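You operate a simulated robot arm through the tools that you are given. There is no shell and no other tool. Be economical: measure what you need, move in short steps, check, and stop when the job is done.

Carry out the task below with a simulated robot arm. There is one attempt and no reset: what you move stays moved.

JOB
Put up the rack wing, bolt it and hang the wet teal towel and pillowcase on it.
Fine: the bolt is set before the wing is loaded; towel on the centre rail, pillowcase on the end rail.

Only the result counts: the job must be done as asked and must still hold three seconds after the hand-in. Knocking over, shifting, dropping, spilling or breaking anything else fails it. Flat cloth is picked up by pressing the open fingertips on it (5 to 10 N) and closing them slowly along it; thin cloth reads only 2 to 8 mm in the jaws.

ROBOT AND FRAMES
A 7-joint arm with a two-finger parallel gripper, fixed in place. Base frame: the origin is at the foot of the arm, x ahead of it, y to its left, z up. Units: m, degrees, N and s.
With the tool pointing down near the work surface it reaches from about 0.34 to 0.76 m from the base axis. Its first joint turns from -115.0 to 115.0 degrees. Payload 3.91 kg.
The TCP is the grasp point between the finger pads, 0.03 m short of the fingertips. In the tool frame z runs along the fingers and y along their closing line. The gripper opens to 0.11 m. The fingers are 0.02 m wide and 0.01 m thick; the gripper's body (0.048 by 0.112 m) begins 0.055 m behind the TCP.
Orientation is that of the tool frame in the base frame, as a unit quaternion [w, x, y, z]. With the fingers straight down and closing along the base's y, the tool's x points along the base's -x, its y along +y and its z along -z.

CONTROLS
- The arm moves only by the tool step_arm. Its argument "steps" is a list that holds one entry, the list of rows, each a list of 6 numbers: the shift along the base's x, y, z in cm, then the turn, a rotation vector about the base's x, y, z in degrees. In form: [[[x, y, z, wx, wy, wz], ...]]. A call has 1 to 8 rows; each row shifts and turns the commanded pose from where the row before left it. "hand" is the gripper command, from -1 (shut) to 1 (fully open), values between in proportion, set as the call begins (left out, the last holds). Rows are played at 5 a second. More than 0.05 m and 8.6 degrees between two rows, or a gripper value outside its range, and nothing of the call is played. A pose out of reach is approached as far as the arm can. The call stops where the force on the tool passes 90 N (or 10 N more than at its start, if that is more) or the arm is blocked; 0.2 s more then pass. Each finger travels about 0.108 m/s and halts on what it meets, pressing with about 28 N; the grip force reading is that of the motor and also rises with nothing between the fingers. The clock runs only during rows and for 0.2 s after the last one: add rows that do not move to give the fingers time. It gives the time, the measured TCP pose, the force on the tool (base axes), the opening and the grip force at its end, in the units of the frame above (readings bear some noise), and new pictures: "show" is both (left out), scene, wrist or none.
- Cameras (640 x 400 px; columns grow to the right, rows downward): "scene" is fixed at [0.3968, -0.6502, 1.3186]; the picture's right is [1.00, -0.04, 0.00], its down [-0.02, -0.60, -0.80] and it looks along [0.03, 0.80, -0.60] (base axes); focal length 214 px, centre (320, 200). "wrist" rides on the gripper at [-0.036, 0, -0.057] in the tool frame; the picture's right is [0.00, -1.00, 0.00], its down [0.97, 0.00, -0.24] and it looks along [0.24, 0.00, 0.97] (tool axes); focal length 218 px, centre (320, 200). There is no depth. A picture from a camera that has moved, and an enlarged one, comes with that camera's place and axes in the base frame and with its lens.
- move_column(by): slides the trunk up (or, below 0, down) by that many m; the arm rides with it, the base frame stays. It gives what a move gives, with no picture.
- enlarge(camera, box): a new picture of the part [left, top, right, bottom] of that camera's present view, enlarged. It takes no simulated time.
- close_job(): hands the job in; it is judged then, once.

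Go step by step. Nothing tells you positions but the pictures and the camera data: compare them with the known pose of the tool, close in by small moves and look again before you grip or let go. The budget is 120 turns and 150 pictures, counting those below and the enlarged ones. Unless the task says otherwise, let go and move clear before handing in, and close with one line.

The tools are called after "Emit:" as a command line: name --argument value ..., lists and objects as JSON in quotes. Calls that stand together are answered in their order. step_arm: Moves the arm, as the interface text tells. Its arguments: {"type":"object","properties":{"steps":{"type":"array","items":{"type":"array","items":{"type":"array","items":{"type":"number"}}}},"hand":{"type":"number"},"show":{"type":"string","enum":["both","scene","wrist","none"]}},"required":["steps"]} The other tools are called the same way: move_column (by) slides the trunk up or down; enlarge (camera, box) takes an enlarged picture of a part of a camera's view; close_job () hands the job in.

At the start:

```text
time_s: 0.0
tcp_pos: [0.0784, -0.4634, 1.1695]
orientation: [0.0, 0.001, 1.0, 0.0]
ft_force: [-0.2, -0.8, 0.0]
finger_gap: 0.11
gripper_force: 0.0
trunk travel left (down, up): [-0.625, 0.365]
```

scene: 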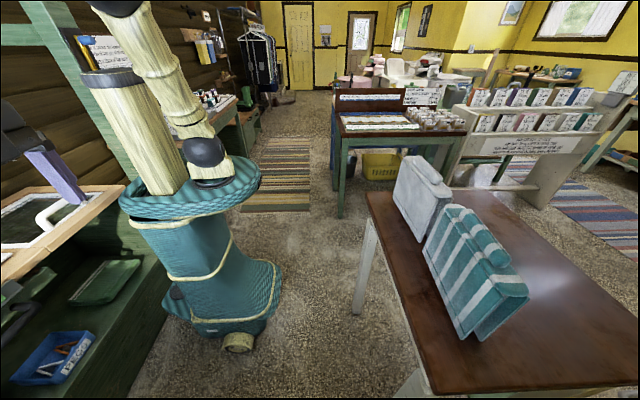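
wrist: 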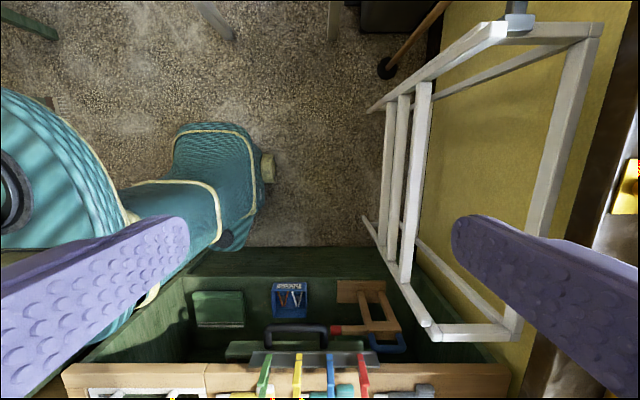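

I see a table with a grey pillowcase and a teal towel, and in the wrist view a white rack on the wall to the robot's right (-y). I'll take enlarged views first.

Emit:
enlarge --camera "wrist" --box '[340, 0, 640, 380]'

Emit:
enlarge --camera "wrist" --box '[160, 230, 480, 400]'

Emit:
enlarge --camera "scene" --box '[340, 130, 640, 400]'

```text
1.05 times, centred on (490, 190) of wrist
camera zoom: at [0.1148, -0.4634, 1.2266], right [0.0, -1.0, 0.0], down [-0.97, 0.0, 0.24], along [-0.24, 0.0, -0.97], focal length 230 px, centre (141, 210)
```

zoom: 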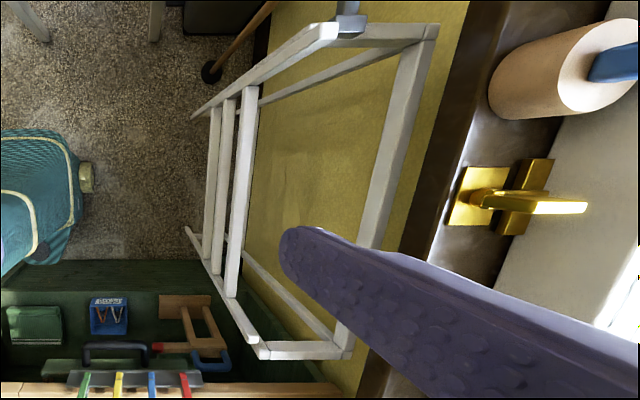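

```text
2.00 times, centred on (320, 315) of wrist
camera zoom: at [0.1148, -0.4634, 1.2266], right [0.0, -1.0, 0.0], down [-0.97, 0.0, 0.24], along [-0.24, 0.0, -0.97], focal length 436 px, centre (320, -30)
```

zoom: 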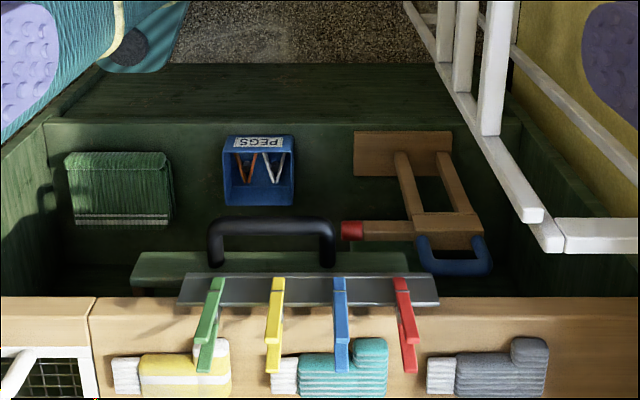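

```text
1.48 times, centred on (490, 265) of scene
camera zoom: at [0.3968, -0.6502, 1.3186], right [1.0, -0.04, 0.0], down [-0.02, -0.6, -0.8], along [0.03, 0.8, -0.6], focal length 318 px, centre (68, 104)
```

zoom: 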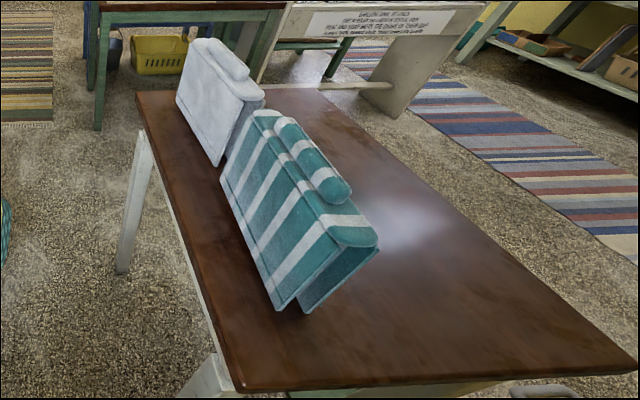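

The rack wing seems to hang down from arms on the wall beyond y≈-0.7. I'll back off a bit and tilt the wrist camera toward that wall for a better look.

Emit:
step_arm --steps '[[[2, 2, 1, -6, 0, 0], [2, 2, 1, -6, 0, 0], [2, 2, 1, -6, 0, 0], [2, 2, 1, -6, 0, 0], [2, 2, 1, -6, 0, 0], [2, 2, 1, -6, 0, 0], [2, 2, 1, -4, 0, 0], [0, 0, 0, 0, 0, 0]]]' --show "wrist"

```text
time_s: 1.8
tcp_pos: [0.2185, -0.325, 1.2418]
orientation: [0.001, 0.0, 0.939, -0.343]
ft_force: [-0.1, -0.3, -0.3]
finger_gap: 0.1098
gripper_force: 0.1
trunk travel left (down, up): [-0.625, 0.365]
camera wrist: at [0.2543, -0.287, 1.2839], right [0.0, -0.77, 0.64], down [-0.97, 0.15, 0.18], along [-0.24, -0.62, -0.74], focal length 218 px, centre (320, 200)
```

wrist: 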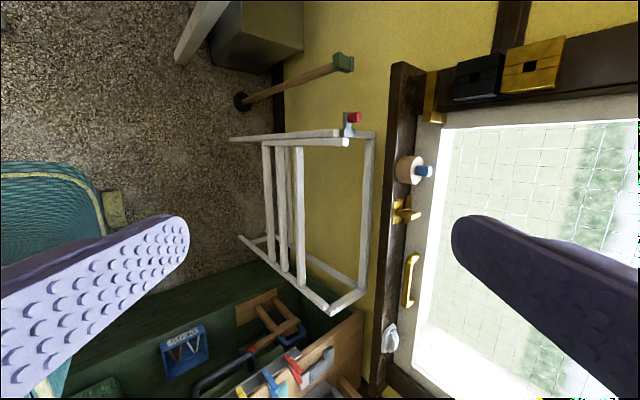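

Emit:
enlarge --camera "wrist" --box '[220, 90, 400, 330]'

Emit:
enlarge --camera "wrist" --box '[320, 100, 400, 150]'

```text
1.67 times, centred on (310, 210) of wrist
camera zoom: at [0.2543, -0.287, 1.2839], right [0.0, -0.77, 0.64], down [-0.97, 0.15, 0.18], along [-0.24, -0.62, -0.74], focal length 364 px, centre (337, 183)
```

zoom: 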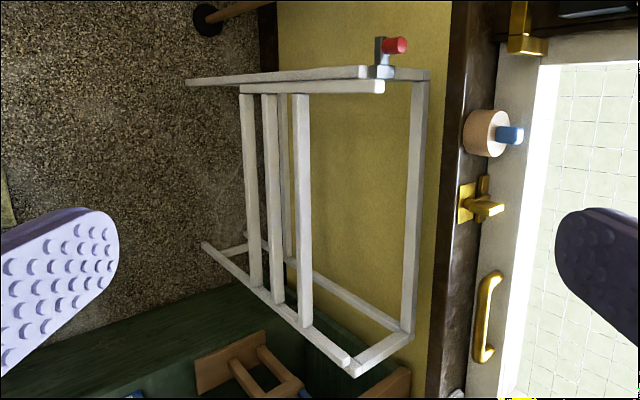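

```text
8.00 times, centred on (360, 125) of wrist
camera zoom: at [0.2543, -0.287, 1.2839], right [0.0, -0.77, 0.64], down [-0.97, 0.15, 0.18], along [-0.24, -0.62, -0.74], focal length 1746 px, centre (0, 800)
```

zoom: 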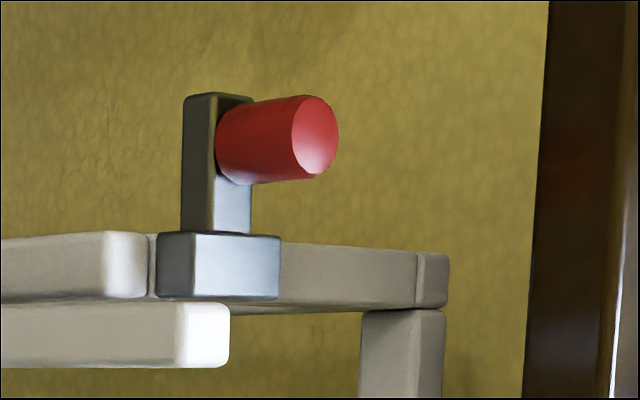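

Emit:
move_column --by -0.3

Emit:
step_arm --steps '[[[0, 0, 0, -6, 0, 0], [0, 0, 0, -6, 0, 0], [0, 0, 0, -6, 0, 0], [0, 0, 0, -6, 0, 0], [0, 0, 0, 0, 0, 0]]]' --show "both"

```text
time_s: 4.8
tcp_pos: [0.2178, -0.3248, 0.9407]
orientation: [0.0, 0.0, 0.94, -0.343]
ft_force: [-0.4, -1.2, -0.3]
finger_gap: 0.1101
gripper_force: 0.0
trunk travel left (down, up): [-0.325, 0.665]
```

```text
time_s: 6.0
tcp_pos: [0.2276, -0.3291, 0.9275]
orientation: [-0.006, -0.01, 0.853, -0.521]
ft_force: [0.0, -0.3, 0.5]
finger_gap: 0.1097
gripper_force: 0.0
out of reach, approached as far as the arm can: row 3
trunk travel left (down, up): [-0.325, 0.665]
camera wrist: at [0.2631, -0.277, 0.9526], right [0.02, -0.46, 0.89], down [-0.97, 0.2, 0.13], along [-0.24, -0.87, -0.44], focal length 218 px, centre (320, 200)
```

scene: 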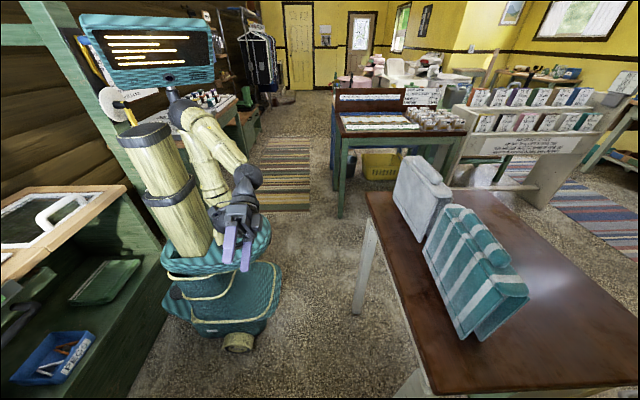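
wrist: 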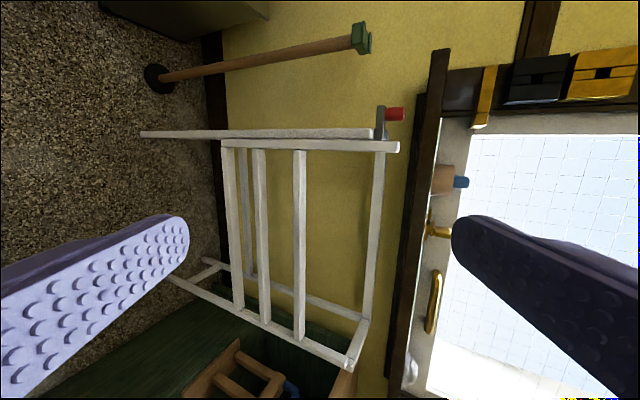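

Emit:
enlarge --camera "wrist" --box '[320, 90, 420, 190]'

Emit:
enlarge --camera "wrist" --box '[160, 230, 400, 390]'

```text
4.00 times, centred on (370, 140) of wrist
camera zoom: at [0.2631, -0.277, 0.9526], right [0.02, -0.46, 0.89], down [-0.97, 0.2, 0.13], along [-0.24, -0.87, -0.44], focal length 873 px, centre (120, 440)
```

zoom: 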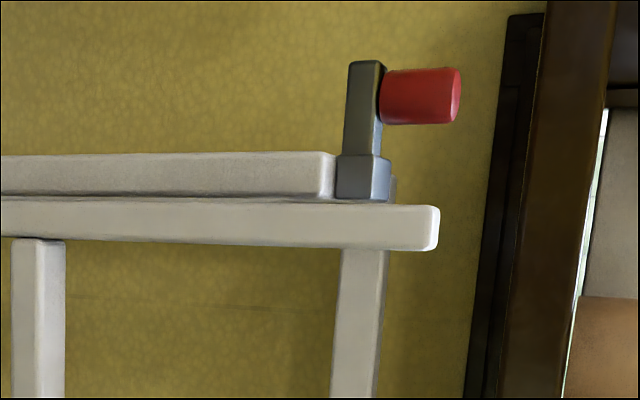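

```text
2.50 times, centred on (280, 310) of wrist
camera zoom: at [0.2631, -0.277, 0.9526], right [0.02, -0.46, 0.89], down [-0.97, 0.2, 0.13], along [-0.24, -0.87, -0.44], focal length 546 px, centre (420, -75)
```

zoom: 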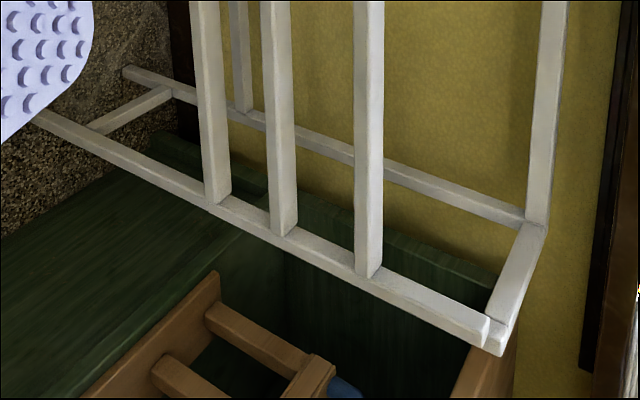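

The wing hangs nearly vertical from a hinge near (y≈-0.72, z≈0.85), with rails at z≈0.69, 0.58, 0.51; the bolt with the red knob is at about (0.33,-0.76,0.87). I lower the trunk and point the tool horizontally at the rails.

Emit:
move_column --by -0.25

Emit:
step_arm --steps '[[[-1, -1.5, -1, -5, 0, 0], [-1, -1.5, -1, -5, 0, 0], [-1, -1.5, -1, -5, 0, 0], [-1, -1.5, -1, -5, 0, 0], [-1, -1.5, -1, -5, 0, 0], [-1, -1, -1, -3, 0, 0], [0, 0, 0, 0, 0, 0]]]' --hand -0.1 --show "both"

```text
time_s: 8.6
tcp_pos: [0.2341, -0.3345, 0.6693]
orientation: [-0.014, -0.009, 0.856, -0.517]
ft_force: [-0.1, -0.9, -0.1]
finger_gap: 0.1097
gripper_force: 0.1
trunk travel left (down, up): [-0.075, 0.915]
```

```text
time_s: 10.2
tcp_pos: [0.1683, -0.427, 0.6332]
orientation: [-0.001, 0.0, -0.695, 0.719]
ft_force: [-0.5, 0.8, -0.8]
finger_gap: 0.0494
gripper_force: 0.0
out of reach, approached as far as the arm can: row 5, 6
trunk travel left (down, up): [-0.075, 0.915]
camera wrist: at [0.2046, -0.3691, 0.6308], right [0.0, 0.03, 1.0], down [-0.97, 0.24, -0.01], along [-0.24, -0.97, 0.03], focal length 218 px, centre (320, 200)
```

scene: 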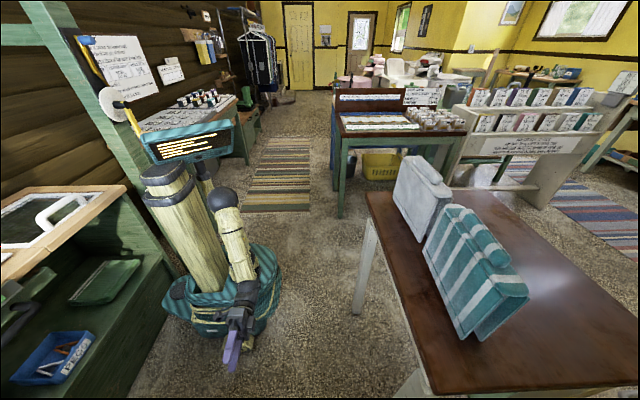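
wrist: 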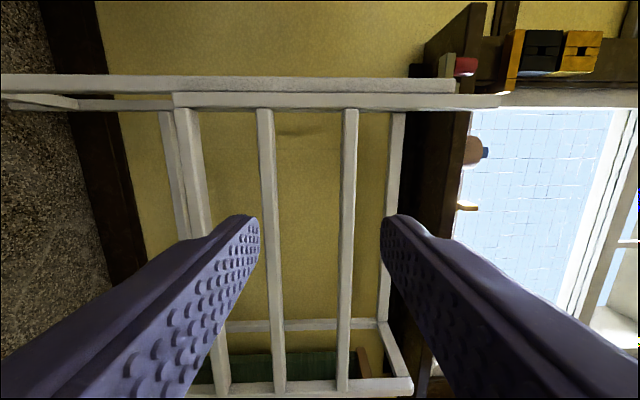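

Emit:
step_arm --steps '[[[-1, -2, -1, 0, 0, 0], [-1, -2, -1, -1, 0, 0], [-1, -2, -1, -1, 0, 0], [-1, -2, -1, 0, 0, 0], [-1, -1.5, -1, 0, 0, 0], [0, 0, 0, 0, 0, 0]]]' --show "both"

```text
time_s: 11.6
tcp_pos: [0.1276, -0.5141, 0.5906]
orientation: [0.002, -0.003, -0.683, 0.731]
ft_force: [0.4, 0.4, -0.2]
finger_gap: 0.0495
gripper_force: 0.0
out of reach, approached as far as the arm can: row 5
trunk travel left (down, up): [-0.075, 0.915]
camera wrist: at [0.1644, -0.4561, 0.5857], right [0.0, 0.07, 1.0], down [-0.97, 0.25, -0.02], along [-0.25, -0.97, 0.07], focal length 218 px, centre (320, 200)
```

scene: 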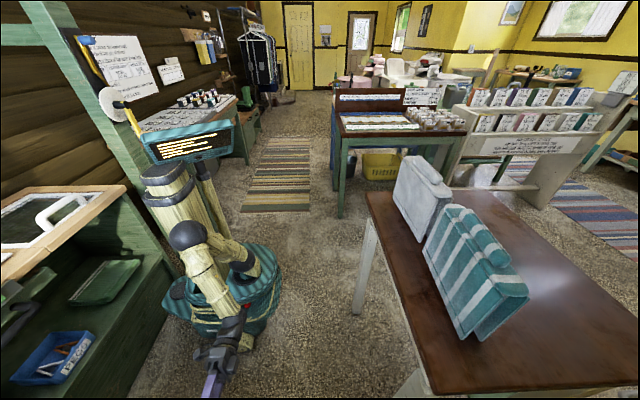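
wrist: 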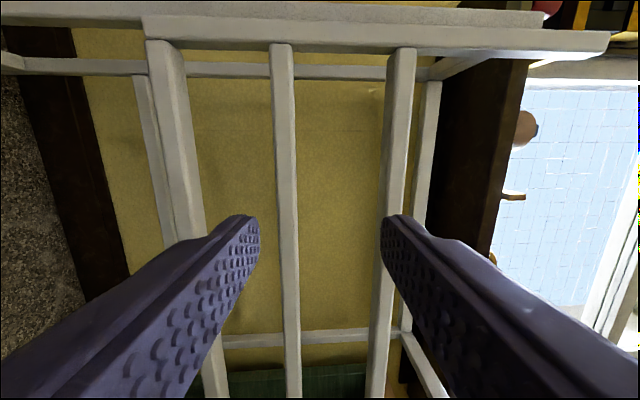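

Stereo gives the rails at y≈-0.703, z≈0.449/0.565/0.686. I'll lower the trunk and move in to straddle the centre rail.

Emit:
move_column --by -0.06

Emit:
step_arm --steps '[[[0, -2, 1, 1.5, 0, 0], [0, -2, 1, 1.5, 0, 0], [0, -2, 1, 0, 0, 0], [0, -2, 0, 0, 0, 0], [0, -1, 0, 0, 0, 0], [0, 0, 0, 0, 0, 0]]]' --show "wrist"

```text
time_s: 12.6
tcp_pos: [0.1269, -0.5133, 0.5298]
orientation: [0.003, -0.003, -0.683, 0.731]
ft_force: [-0.1, 0.6, 0.2]
finger_gap: 0.0495
gripper_force: 0.1
trunk travel left (down, up): [-0.015, 0.975]
```

```text
time_s: 14.0
tcp_pos: [0.1281, -0.6046, 0.5597]
orientation: [0.002, -0.002, -0.702, 0.713]
ft_force: [-0.1, 0.4, -0.6]
finger_gap: 0.0493
gripper_force: 0.0
trunk travel left (down, up): [-0.015, 0.975]
camera wrist: at [0.1635, -0.5475, 0.5589], right [0.0, 0.01, 1.0], down [-0.97, 0.25, 0.0], along [-0.25, -0.97, 0.01], focal length 218 px, centre (320, 200)
```

wrist: 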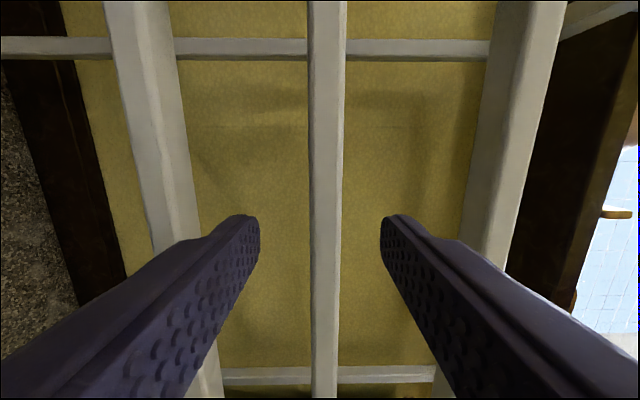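

Emit:
step_arm --steps '[[[0, -3, 0.1, 0, 0, 0], [0, -3, 0.1, 0, 0, 0], [0, -2, 0.1, 0, 0, 0], [0, -1.2, 0, 0, 0, 0], [0, 0, 0, 0, 0, 0]]]' --show "wrist"

```text
time_s: 15.2
tcp_pos: [0.1273, -0.6975, 0.562]
orientation: [0.002, -0.002, -0.702, 0.712]
ft_force: [0.4, 0.3, -0.4]
finger_gap: 0.0496
gripper_force: 0.1
trunk travel left (down, up): [-0.015, 0.975]
camera wrist: at [0.1624, -0.6399, 0.5611], right [0.0, 0.01, 1.0], down [-0.97, 0.25, 0.0], along [-0.25, -0.97, 0.01], focal length 218 px, centre (320, 200)
```

wrist: 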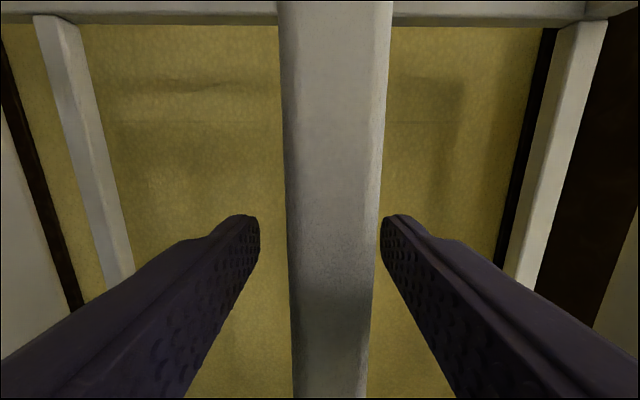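

Emit:
step_arm --steps '[[[0, 0, 0, 0, 0, 0], [0, 0, 0, 0, 0, 0], [0, 0, 0, 0, 0, 0]]]' --hand -1 --show "none"

```text
time_s: 16.0
tcp_pos: [0.1258, -0.6977, 0.5657]
orientation: [0.002, -0.003, -0.7, 0.714]
ft_force: [1.8, -6.5, 16.9]
finger_gap: 0.0222
gripper_force: 45.5
trunk travel left (down, up): [-0.015, 0.975]
```

Emit:
step_arm --steps '[[[0, 1.16, 0.03, 2.5, 0, 0], [0, 1.16, 0.07, 2.5, 0, 0], [0, 1.16, 0.13, 2.5, 0, 0], [0, 1.16, 0.18, 2.5, 0, 0], [0, 0, 0, 0, 0, 0]]]' --show "none"

```text
time_s: 17.2
tcp_pos: [0.1261, -0.6497, 0.5693]
orientation: [-0.004, 0.003, 0.76, -0.65]
ft_force: [-2.8, -10.5, 24.3]
finger_gap: 0.0228
gripper_force: 45.4
trunk travel left (down, up): [-0.015, 0.975]
```

Emit:
step_arm --steps '[[[0, 2.27, 0.8, 5, 0, 0], [0, 2.22, 0.8, 5, 0, 0], [0, 2.15, 0.89, 5, 0, 0], [0, 2.07, 1.08, 5, 0, 0], [0, 0, 0, 0, 0, 0]]]' --show "none"

```text
time_s: 18.4
tcp_pos: [0.1273, -0.5686, 0.6003]
orientation: [-0.003, 0.002, 0.856, -0.516]
ft_force: [1.9, -19.0, 17.0]
finger_gap: 0.0223
gripper_force: 45.4
out of reach, approached as far as the arm can: row 4
trunk travel left (down, up): [-0.015, 0.975]
```

The arc works (hinge at about y=-0.70, z=0.834), but the trunk is too low for the upper part. I'll swing the wing back, release, raise the trunk and regrasp.

Emit:
step_arm --steps '[[[0, -2.07, -1.08, -5, 0, 0], [0, -2.15, -0.89, -5, 0, 0], [0, -2.22, -0.7, -5, 0, 0], [0, -1.2, -0.3, -2.5, 0, 0], [0, 0, 0, 0, 0, 0]]]' --show "none"

Emit:
step_arm --steps '[[[0, 0, 0, 0, 0, 0], [0, 0, 0, 0, 0, 0], [0, 0, 0, 0, 0, 0]]]' --hand -0.1 --show "wrist"

```text
time_s: 19.6
tcp_pos: [0.1256, -0.6449, 0.5717]
orientation: [-0.003, 0.002, 0.774, -0.633]
ft_force: [7.7, -3.8, 19.5]
finger_gap: 0.0219
gripper_force: 45.1
trunk travel left (down, up): [-0.015, 0.975]
```

```text
time_s: 20.4
tcp_pos: [0.1273, -0.6451, 0.5682]
orientation: [-0.003, 0.002, 0.775, -0.631]
ft_force: [-0.2, 0.1, -0.1]
finger_gap: 0.0494
gripper_force: 0.1
trunk travel left (down, up): [-0.015, 0.975]
camera wrist: at [0.1632, -0.5886, 0.5803], right [0.0, -0.2, 0.98], down [-0.97, 0.24, 0.05], along [-0.25, -0.95, -0.2], focal length 218 px, centre (320, 200)
```

wrist: 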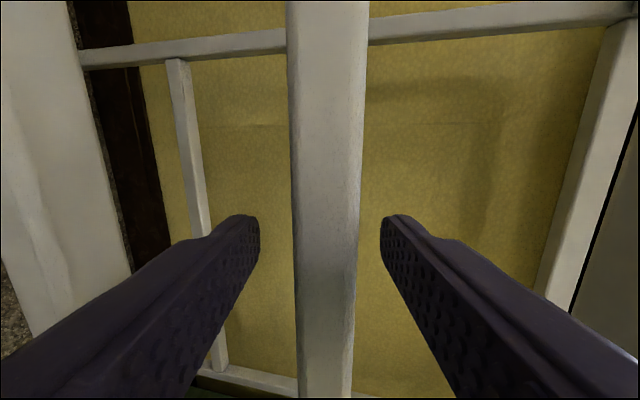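

The wing stays where I left it, so the hinge has friction. I back out, raise the trunk 0.3 and bring the arm down again.

Emit:
step_arm --steps '[[[0, 3, 0.6, 0, 0, 0], [0, 3, 0.6, 0, 0, 0], [0, 4, 0.8, 0, 0, 0], [0, 0, 0, 0, 0, 0]]]' --show "none"

Emit:
move_column --by 0.3

Emit:
step_arm --steps '[[[0, 0, -4, 0, 0, 0], [0, 0, -4, 0, 0, 0], [0, 0, -4, 0, 0, 0], [0, 0, -4, 0, 0, 0], [0, 0, -4, 0, 0, 0], [0, 0, -4, 0, 0, 0], [0, 0, -4, 0, 0, 0], [0, 0, 0, 0, 0, 0]]]' --show "wrist"

```text
time_s: 21.4
tcp_pos: [0.1287, -0.5436, 0.5902]
orientation: [-0.003, 0.002, 0.775, -0.632]
ft_force: [-0.5, 0.4, 0.2]
finger_gap: 0.0493
gripper_force: 0.0
trunk travel left (down, up): [-0.015, 0.975]
```

```text
time_s: 24.4
tcp_pos: [0.1279, -0.5445, 0.888]
orientation: [-0.003, 0.003, 0.775, -0.632]
ft_force: [-0.1, -0.2, 0.5]
finger_gap: 0.0494
gripper_force: 0.1
trunk travel left (down, up): [-0.315, 0.675]
```

```text
time_s: 26.2
tcp_pos: [0.1365, -0.5409, 0.6615]
orientation: [-0.005, 0.004, 0.777, -0.63]
ft_force: [-0.2, -0.3, 0.1]
finger_gap: 0.0496
gripper_force: 0.1
out of reach, approached as far as the arm can: row 6, 7
trunk travel left (down, up): [-0.315, 0.675]
camera wrist: at [0.1732, -0.485, 0.6732], right [0.0, -0.21, 0.98], down [-0.97, 0.25, 0.05], along [-0.25, -0.95, -0.2], focal length 218 px, centre (320, 200)
```

wrist: 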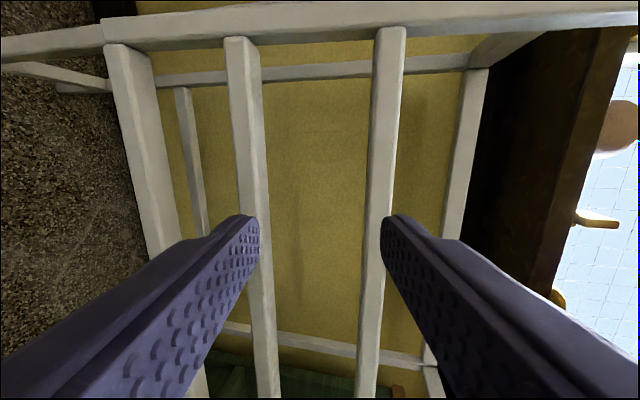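

Emit:
move_column --by -0.14

Emit:
step_arm --steps '[[[-0.5, 0, 4, 0, 0, 0], [0, 0, 3, 0, 0, 0], [0, 0, 0, 0, 0, 0]]]' --show "wrist"

```text
time_s: 27.9
tcp_pos: [0.1369, -0.5406, 0.5216]
orientation: [-0.005, 0.004, 0.777, -0.63]
ft_force: [0.6, 1.4, -0.2]
finger_gap: 0.0494
gripper_force: 0.0
trunk travel left (down, up): [-0.175, 0.815]
```

```text
time_s: 28.6
tcp_pos: [0.1309, -0.5404, 0.5935]
orientation: [-0.006, 0.004, 0.777, -0.63]
ft_force: [0.4, 0.0, 1.1]
finger_gap: 0.0493
gripper_force: 0.1
trunk travel left (down, up): [-0.175, 0.815]
camera wrist: at [0.1674, -0.4847, 0.6046], right [0.0, -0.21, 0.98], down [-0.97, 0.25, 0.05], along [-0.25, -0.95, -0.2], focal length 218 px, centre (320, 200)
```

wrist: 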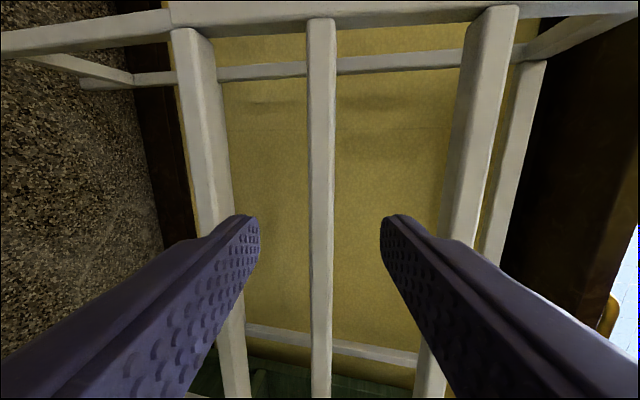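

Emit:
step_arm --steps '[[[0, -3.5, -0.7, 0, 0, 0], [0, -3.5, -0.7, 0, 0, 0], [0, -3.4, -0.7, 0, 0, 0], [0, 0, 0, 0, 0, 0]]]' --show "wrist"

```text
time_s: 29.6
tcp_pos: [0.1303, -0.6457, 0.5721]
orientation: [-0.005, 0.004, 0.777, -0.63]
ft_force: [-0.6, 0.1, 0.3]
finger_gap: 0.0496
gripper_force: 0.0
trunk travel left (down, up): [-0.175, 0.815]
camera wrist: at [0.1671, -0.5885, 0.5833], right [0.0, -0.21, 0.98], down [-0.97, 0.25, 0.05], along [-0.25, -0.95, -0.2], focal length 218 px, centre (320, 200)
```

wrist: 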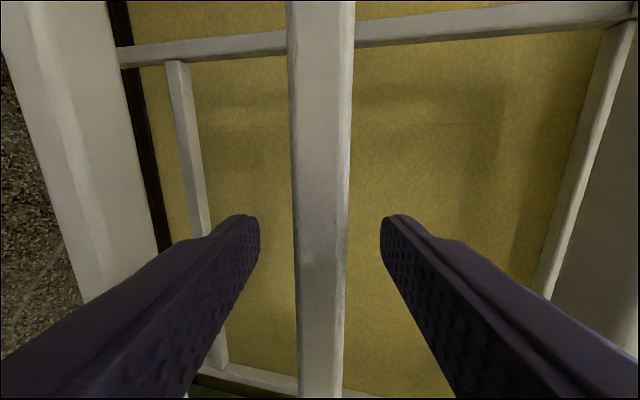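

Emit:
step_arm --steps '[[[0, -2.4, -0.5, 0, 0, 0], [0, 0, 0, 0, 0, 0]]]' --show "wrist"

```text
time_s: 30.2
tcp_pos: [0.1304, -0.6661, 0.5672]
orientation: [-0.006, 0.004, 0.776, -0.63]
ft_force: [0.0, -0.3, 0.7]
finger_gap: 0.0496
gripper_force: 0.0
trunk travel left (down, up): [-0.175, 0.815]
camera wrist: at [0.1671, -0.612, 0.5777], right [0.0, -0.21, 0.98], down [-0.97, 0.25, 0.05], along [-0.25, -0.95, -0.2], focal length 218 px, centre (320, 200)
```

wrist: 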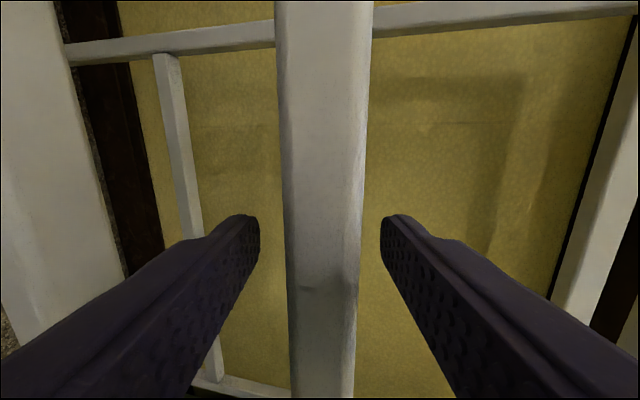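

Emit:
step_arm --steps '[[[0, -1.0, -0.3, -1.5, 0, 0], [0, -0.4, 0, -1.5, 0, 0], [0, 0, 0, 0, 0, 0]]]' --show "wrist"

```text
time_s: 31.1
tcp_pos: [0.132, -0.6825, 0.5626]
orientation: [-0.007, 0.005, 0.761, -0.648]
ft_force: [0.0, -0.8, 1.5]
finger_gap: 0.0496
gripper_force: 0.1
trunk travel left (down, up): [-0.175, 0.815]
camera wrist: at [0.1684, -0.6261, 0.5722], right [0.0, -0.16, 0.99], down [-0.97, 0.25, 0.04], along [-0.26, -0.95, -0.15], focal length 218 px, centre (320, 200)
```

wrist: 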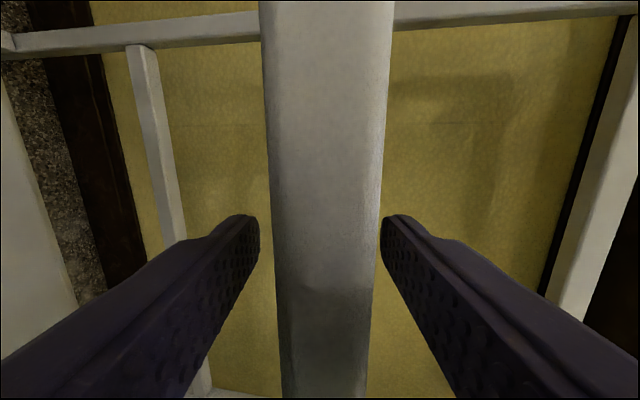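

Emit:
step_arm --steps '[[[0, 0, 0, 0, 0, 0], [0, 0, 0, 0, 0, 0], [0, 0, 0, 0, 0, 0]]]' --hand -1 --show "none"

```text
time_s: 31.9
tcp_pos: [0.1316, -0.6832, 0.5656]
orientation: [-0.007, 0.006, 0.76, -0.65]
ft_force: [0.1, 3.6, 8.0]
finger_gap: 0.0236
gripper_force: 45.1
trunk travel left (down, up): [-0.175, 0.815]
```

Emit:
step_arm --steps '[[[0, 2.05, 0.45, 4.4, 0, 0], [0, 2.3, 0.43, 5, 0, 0], [0, 2.25, 0.62, 5, 0, 0], [0, 2.19, 0.82, 5, 0, 0], [0, 2.11, 1.01, 5, 0, 0], [0, 2.01, 1.18, 5, 0, 0], [0, 1.91, 1.36, 5, 0, 0], [0, 0, 0, 0, 0, 0]]]' --show "none"

```text
time_s: 33.6
tcp_pos: [0.1324, -0.5339, 0.6252]
orientation: [-0.005, 0.002, 0.918, -0.397]
ft_force: [2.1, -9.0, 12.9]
finger_gap: 0.0228
gripper_force: 45.1
trunk travel left (down, up): [-0.175, 0.815]
```

Emit:
step_arm --steps '[[[0, 1.6, 1.75, 5, 0, 0], [0, 1.64, 1.67, 5, 0, 0], [0, 1.49, 1.8, 5, 0, 0], [0, 1.32, 1.93, 5, 0, 0], [0, 1.15, 2.03, 5, 0, 0], [0, 0.97, 2.13, 5, 0, 0], [0, 0.78, 2.2, 5, 0, 0], [0, 0, 0, 0, 0, 0]]]' --show "both"

```text
time_s: 35.5
tcp_pos: [0.1304, -0.4485, 0.757]
orientation: [-0.007, 0.0, 0.994, -0.108]
ft_force: [2.9, -45.1, 16.2]
finger_gap: 0.0223
gripper_force: 45.2
trunk travel left (down, up): [-0.175, 0.815]
camera wrist: at [0.1676, -0.4359, 0.8118], right [0.0, -0.98, 0.21], down [-0.97, 0.05, 0.25], along [-0.25, -0.21, -0.95], focal length 218 px, centre (320, 200)
```

scene: 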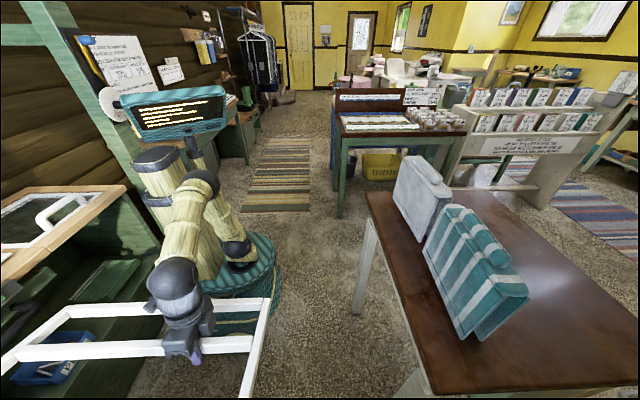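
wrist: 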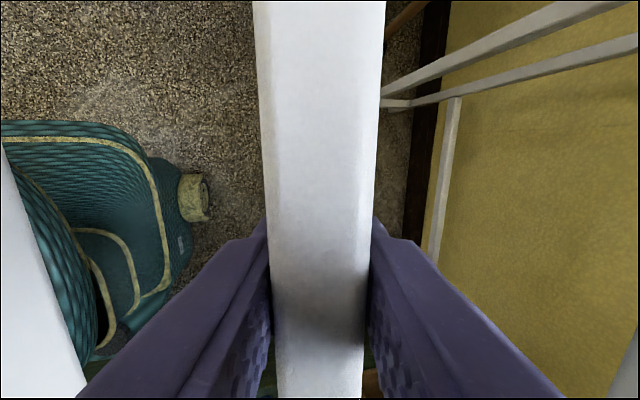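

Emit:
step_arm --steps '[[[0, -0.3, 2.26, 5, 0, 0], [0, 0.35, 2.3, 5, 0, 0], [0, 0.18, 1.6, 3.5, 0, 0], [0, 0, 0, 0, 0, 0]]]' --show "scene"

```text
time_s: 36.5
tcp_pos: [0.131, -0.4405, 0.8191]
orientation: [-0.006, 0.0, 1.0, 0.016]
ft_force: [-2.8, 28.0, 2.9]
finger_gap: 0.0231
gripper_force: 44.4
trunk travel left (down, up): [-0.175, 0.815]
```

scene: 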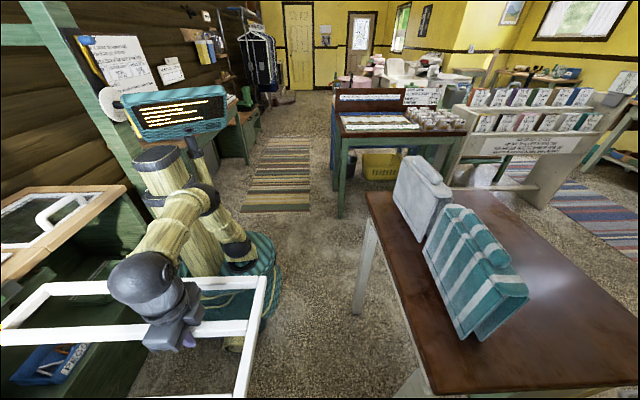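

Emit:
step_arm --steps '[[[0, 0.4, 0.7, 1.6, 0, 0], [0, 0, 0.8, 1.6, 0, 0], [0, 0, 0, 0, 0, 0]]]' --show "wrist"

```text
time_s: 37.2
tcp_pos: [0.1312, -0.4389, 0.831]
orientation: [-0.008, 0.0, 0.999, 0.045]
ft_force: [-3.8, 5.0, -33.3]
finger_gap: 0.0241
gripper_force: 44.9
trunk travel left (down, up): [-0.175, 0.815]
camera wrist: at [0.1682, -0.4444, 0.8858], right [0.0, -1.0, -0.09], down [-0.97, -0.02, 0.25], along [-0.26, 0.09, -0.96], focal length 218 px, centre (320, 200)
```

wrist: 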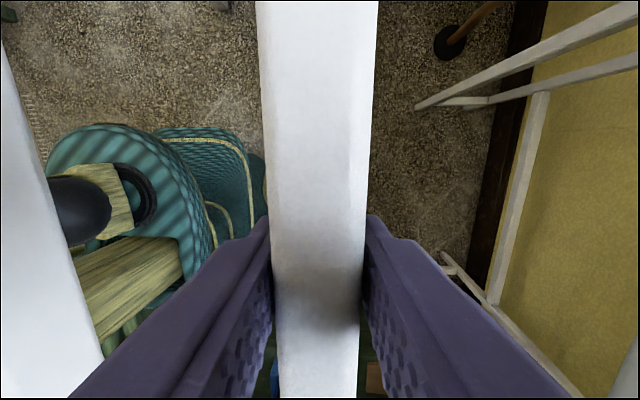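

The wing has met its upper stop (z≈0.83). I'll open briefly to see whether it stays up by itself.

Emit:
step_arm --steps '[[[0, 0, 0, 0, 0, 0]]]' --hand -0.3 --show "wrist"

```text
time_s: 37.6
tcp_pos: [0.1313, -0.4383, 0.8339]
orientation: [-0.007, -0.001, 0.999, 0.043]
ft_force: [0.0, 0.3, -0.1]
finger_gap: 0.0387
gripper_force: 0.0
trunk travel left (down, up): [-0.175, 0.815]
camera wrist: at [0.1682, -0.4423, 0.8898], right [0.0, -1.0, -0.08], down [-0.97, -0.02, 0.25], along [-0.25, 0.08, -0.96], focal length 218 px, centre (320, 200)
```

wrist: 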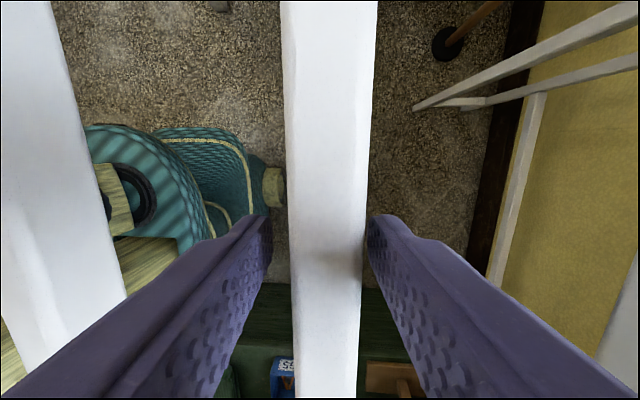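

Emit:
step_arm --steps '[[[0, 0, -1.5, 0, 0, 0]]]' --show "wrist"

```text
time_s: 38.0
tcp_pos: [0.1317, -0.4404, 0.8185]
orientation: [-0.008, -0.001, 0.999, 0.044]
ft_force: [-0.6, 0.1, 0.5]
finger_gap: 0.0386
gripper_force: 0.1
trunk travel left (down, up): [-0.175, 0.815]
camera wrist: at [0.1682, -0.4434, 0.8739], right [0.0, -1.0, -0.09], down [-0.97, -0.02, 0.25], along [-0.25, 0.08, -0.96], focal length 218 px, centre (320, 200)
```

wrist: 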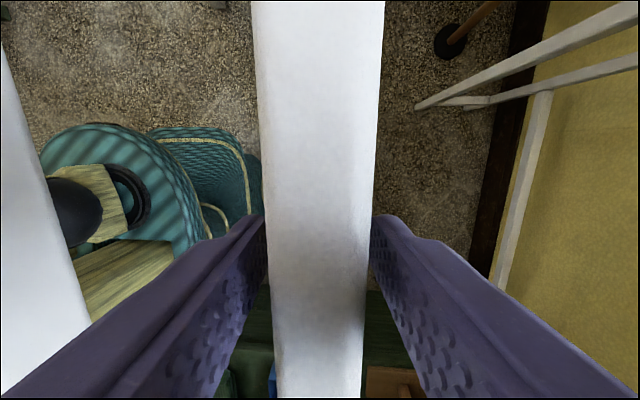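

Emit:
step_arm --steps '[[[0, 0, 0, 0, 0, 0], [0, 0, 0, 0, 0, 0], [0, 0, 0, 0, 0, 0], [0, 0, 0, 0, 0, 0]]]' --show "wrist"

```text
time_s: 39.0
tcp_pos: [0.1317, -0.4394, 0.8178]
orientation: [-0.007, -0.001, 0.999, 0.044]
ft_force: [-1.1, 0.0, 0.6]
finger_gap: 0.0383
gripper_force: 0.0
trunk travel left (down, up): [-0.175, 0.815]
camera wrist: at [0.168, -0.4434, 0.8738], right [0.0, -1.0, -0.09], down [-0.97, -0.02, 0.25], along [-0.25, 0.08, -0.96], focal length 218 px, centre (320, 200)
```

wrist: 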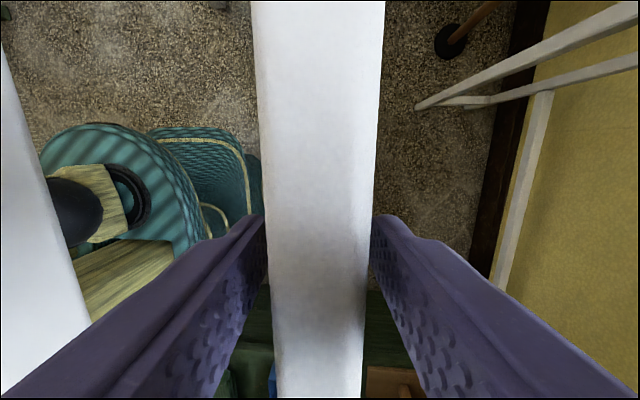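

It holds still. I'll retract upward and inspect the bolt/hinge alignment.

Emit:
step_arm --steps '[[[0, 0.35, 4, 0, 0, 0], [0, 0.35, 4, 0, 0, 0], [0, 0, 4, -2, 0, 0], [3, 0, 4, -3, 0, 0], [4, -2, 3, 0, 0, 0], [4, -4, 0, 0, 0, 0], [3, -4, 0, 0, 0, 0], [0, 0, 0, 0, 0, 0]]]' --show "both"

```text
refused: row 5 steps farther than a row can; nothing moved
```

Emit:
step_arm --steps '[[[0, 0.35, 4, 0, 0, 0], [0, 0.35, 4, 0, 0, 0], [0, 0, 4, -2, 0, 0], [2, 0, 4, -3, 0, 0], [3.5, -2, 1.5, 0, 0, 0], [3.5, -3, 0, 0, 0, 0], [3, -3.5, 0, 0, 0, 0], [0, 0, 0, 0, 0, 0]]]' --show "both"

```text
time_s: 40.9
tcp_pos: [0.2192, -0.4427, 0.8818]
orientation: [-0.008, -0.001, 1.0, 0.0]
ft_force: [-0.7, 0.0, -0.1]
finger_gap: 0.0386
gripper_force: 0.0
out of reach, approached as far as the arm can: row 2, 3, 4, 5, 6, 7
trunk travel left (down, up): [-0.175, 0.815]
camera wrist: at [0.2548, -0.4424, 0.9384], right [0.0, -1.0, 0.0], down [-0.97, 0.0, 0.25], along [-0.25, 0.0, -0.97], focal length 218 px, centre (320, 200)
```

scene: 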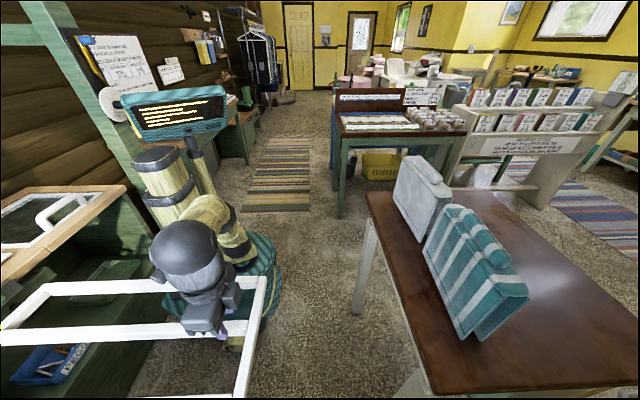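
wrist: 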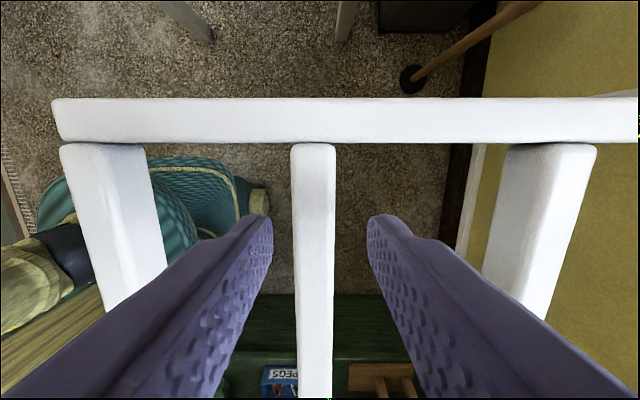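

Emit:
move_column --by 0.3

Emit:
step_arm --steps '[[[0, -3, -2, 0, 0, 0], [0, -3, -2, 0, 0, 0], [1.5, -3, -2, 0, 0, 0], [1.5, -3, -2, 0, 0, 0], [0, -3, -2, 0, 0, 0], [0, -3, -2, 0, 0, 0], [0, 0, 0, 0, 0, 0]]]' --show "wrist"

```text
time_s: 43.9
tcp_pos: [0.2185, -0.4429, 1.1826]
orientation: [-0.007, 0.0, 1.0, 0.0]
ft_force: [-0.4, 0.1, 0.1]
finger_gap: 0.0388
gripper_force: 0.0
trunk travel left (down, up): [-0.475, 0.515]
```

```text
time_s: 45.5
tcp_pos: [0.2323, -0.5448, 1.0965]
orientation: [-0.007, 0.0, 1.0, -0.001]
ft_force: [-0.2, 0.1, 0.1]
finger_gap: 0.0384
gripper_force: 0.1
out of reach, approached as far as the arm can: row 3, 4, 5, 6
trunk travel left (down, up): [-0.475, 0.515]
camera wrist: at [0.2669, -0.5429, 1.1517], right [0.0, -1.0, 0.0], down [-0.97, 0.0, 0.25], along [-0.25, 0.0, -0.97], focal length 218 px, centre (320, 200)
```

wrist: 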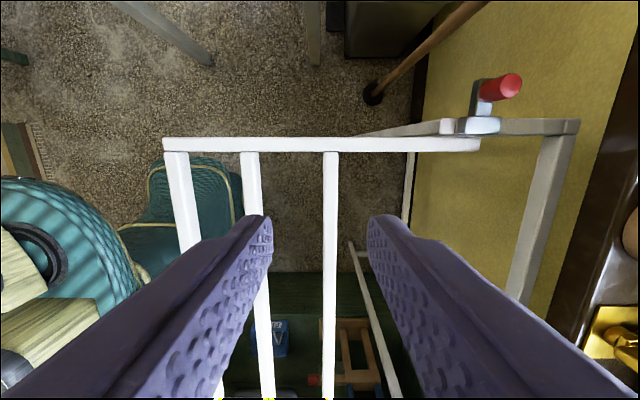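

Emit:
enlarge --camera "wrist" --box '[400, 60, 600, 185]'

Emit:
move_column --by 0.2

Emit:
step_arm --steps '[[[1, -2, -4, 0, 0, 0], [1, -2, -4, 0, 0, 0], [1, -2, -4, 0, 0, 0], [1, -2, -4, 0, 0, 0], [1, -2, -4, 0, 0, 0], [1, -1, -4, 0, 0, 0], [1, 0, -3, 0, 0, 0], [0, 0, 0, 0, 0, 0]]]' --show "wrist"

```text
3.20 times, centred on (500, 122) of wrist
camera zoom: at [0.2669, -0.5429, 1.1517], right [0.0, -1.0, 0.0], down [-0.97, 0.0, 0.25], along [-0.25, 0.0, -0.97], focal length 698 px, centre (-256, 448)
```

zoom: 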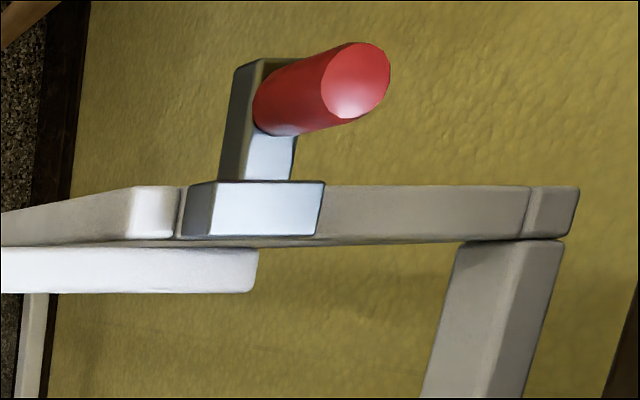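

```text
time_s: 47.6
tcp_pos: [0.2303, -0.5434, 1.295]
orientation: [-0.007, 0.0, 1.0, -0.001]
ft_force: [-0.3, 0.7, 0.2]
finger_gap: 0.0386
gripper_force: 0.1
trunk travel left (down, up): [-0.675, 0.315]
```

```text
time_s: 49.4
tcp_pos: [0.2992, -0.6445, 1.0206]
orientation: [-0.006, 0.0, 1.0, 0.0]
ft_force: [-0.2, -0.8, -0.7]
finger_gap: 0.0386
gripper_force: 0.1
out of reach, approached as far as the arm can: row 4, 5
trunk travel left (down, up): [-0.675, 0.315]
camera wrist: at [0.3362, -0.6432, 1.0773], right [0.0, -1.0, 0.0], down [-0.97, 0.0, 0.25], along [-0.25, 0.0, -0.97], focal length 218 px, centre (320, 200)
```

wrist: 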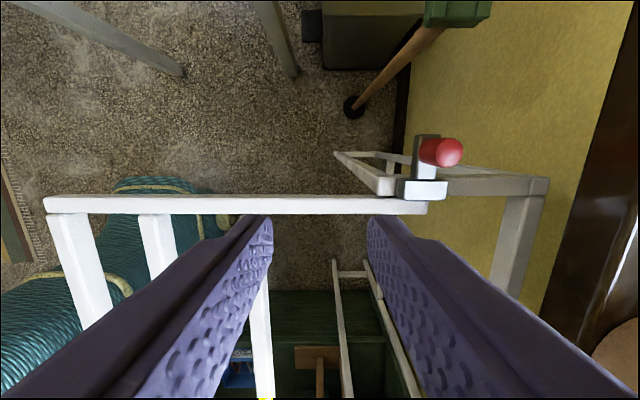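

The wing is holding level, and the bolt knob is at about (0.329,-0.755,0.873), beyond straight-down reach. I'll close the fingers, tilt the tool toward the wall and come to the +x side of the knob.

Emit:
step_arm --steps '[[[1, 0, 0, -5.5, 0, 0], [1, 0, 0, -5.5, 0, 0], [1, 0, 0, -5.5, 0, 0], [1, 0, 0, -5.5, 0, 0], [1, 0, 0, -5.5, 0, 0], [1, 0, 0, -5.5, 0, 0], [1, 0, 0, -6, 0, 0], [0, 0, 0, -6, 0, 0]]]' --hand -1 --show "none"

Emit:
move_column --by -0.08

Emit:
step_arm --steps '[[[0, 0, 0, 0, 0, 0]]]' --show "wrist"

```text
time_s: 51.2
tcp_pos: [0.418, -0.7387, 1.0417]
orientation: [-0.007, 0.003, 0.924, -0.383]
ft_force: [-0.6, 0.1, 0.1]
finger_gap: 0.0
gripper_force: 27.8
out of reach, approached as far as the arm can: row 1, 2, 3, 4, 5, 6, 7, 8
trunk travel left (down, up): [-0.675, 0.315]
```

```text
time_s: 52.4
tcp_pos: [0.4168, -0.7382, 0.9624]
orientation: [-0.007, 0.002, 0.924, -0.383]
ft_force: [-0.3, -1.0, 0.3]
finger_gap: 0.0001
gripper_force: 28.3
trunk travel left (down, up): [-0.595, 0.395]
```

```text
time_s: 52.8
tcp_pos: [0.4173, -0.7386, 0.9625]
orientation: [-0.007, 0.003, 0.924, -0.383]
ft_force: [0.1, 0.2, 0.1]
finger_gap: 0.0003
gripper_force: 28.0
trunk travel left (down, up): [-0.595, 0.395]
camera wrist: at [0.454, -0.6981, 1.0016], right [0.0, -0.71, 0.71], down [-0.97, 0.18, 0.18], along [-0.25, -0.68, -0.68], focal length 218 px, centre (320, 200)
```

wrist: 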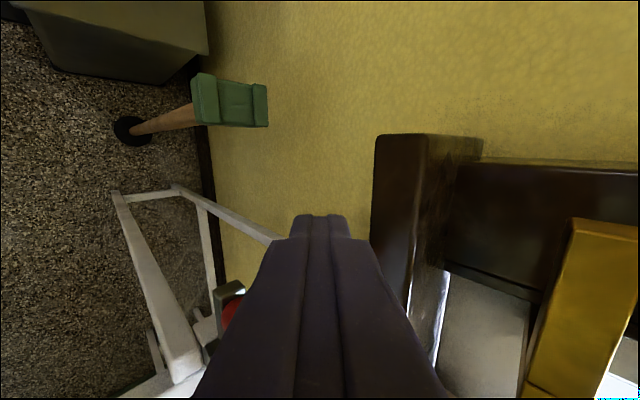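

Emit:
step_arm --steps '[[[-1, 0, -2, 0, 0, 0], [-1, 0, -2, 0, 0, 0], [-0.5, 0, -2, 0, 0, 0], [0, 0, -1.5, 0, 0, 0], [0, 0, 0, 0, 0, 0]]]' --show "wrist"

```text
time_s: 54.0
tcp_pos: [0.4019, -0.7559, 0.8889]
orientation: [-0.008, 0.004, 0.924, -0.382]
ft_force: [0.2, -0.6, -0.1]
finger_gap: 0.0001
gripper_force: 28.0
out of reach, approached as far as the arm can: row 1, 2, 3
trunk travel left (down, up): [-0.595, 0.395]
camera wrist: at [0.4383, -0.7144, 0.9288], right [0.0, -0.71, 0.71], down [-0.97, 0.18, 0.18], along [-0.26, -0.68, -0.68], focal length 218 px, centre (320, 200)
```

wrist: 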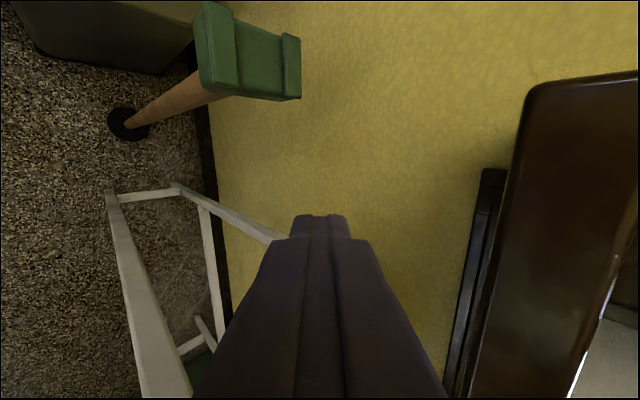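

Emit:
step_arm --steps '[[[-1, 0, 0, 0, 0, 0], [-1, 0, 0, 0, 0, 0], [-0.5, 0, 0, 0, 0, 0], [0, 0, 0, 0, 0, 0]]]' --show "wrist"

```text
time_s: 55.0
tcp_pos: [0.3827, -0.7657, 0.8897]
orientation: [-0.006, 0.003, 0.924, -0.382]
ft_force: [-0.3, 0.6, 0.3]
finger_gap: 0.0002
gripper_force: 28.1
out of reach, approached as far as the arm can: row 1, 2
trunk travel left (down, up): [-0.595, 0.395]
camera wrist: at [0.4187, -0.7252, 0.9289], right [0.0, -0.71, 0.71], down [-0.97, 0.18, 0.18], along [-0.25, -0.68, -0.68], focal length 218 px, centre (320, 200)
```

wrist: 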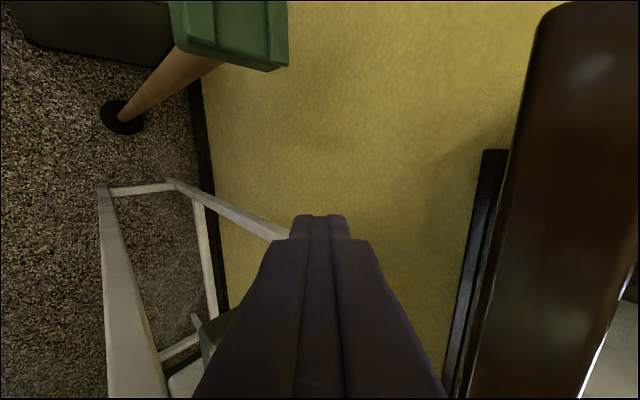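

The tool is being held out at a reach limit for this tilt; lowering the trunk (wrist higher relative to the shoulder) should free it.

Emit:
step_arm --steps '[[[1, 1, 4, 0, 0, 0], [0.5, 1, 4, 0, 0, 0], [0, 1, 4, 0, 0, 0], [0, 1, 4, 0, 0, 0], [0, 0, 0, 0, 0, 0]]]' --show "none"

Emit:
move_column --by -0.15

Emit:
step_arm --steps '[[[0, 1, 0, 0, 0, 0], [0, 1, 0, 0, 0, 0], [0, 0, 0, 0, 0, 0]]]' --show "wrist"

```text
time_s: 56.2
tcp_pos: [0.3996, -0.7298, 1.0492]
orientation: [-0.007, 0.004, 0.924, -0.383]
ft_force: [0.0, -0.6, 0.8]
finger_gap: 0.0
gripper_force: 28.1
out of reach, approached as far as the arm can: row 1, 3
trunk travel left (down, up): [-0.595, 0.395]
```

```text
time_s: 57.9
tcp_pos: [0.3982, -0.7301, 0.8994]
orientation: [-0.007, 0.003, 0.924, -0.383]
ft_force: [-0.1, 0.3, -0.7]
finger_gap: 0.0
gripper_force: 28.2
trunk travel left (down, up): [-0.445, 0.545]
```

```text
time_s: 58.7
tcp_pos: [0.4072, -0.7227, 0.905]
orientation: [-0.007, 0.003, 0.924, -0.382]
ft_force: [0.5, 0.3, 0.9]
finger_gap: 0.0
gripper_force: 28.1
out of reach, approached as far as the arm can: row 1, 2
trunk travel left (down, up): [-0.445, 0.545]
camera wrist: at [0.4434, -0.6817, 0.9441], right [0.0, -0.71, 0.71], down [-0.97, 0.18, 0.18], along [-0.26, -0.68, -0.68], focal length 218 px, centre (320, 200)
```

wrist: 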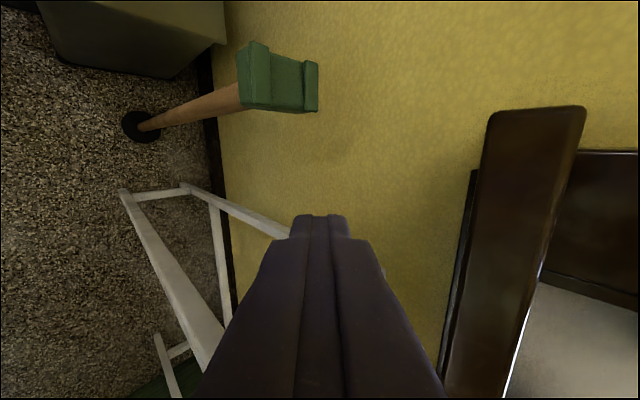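

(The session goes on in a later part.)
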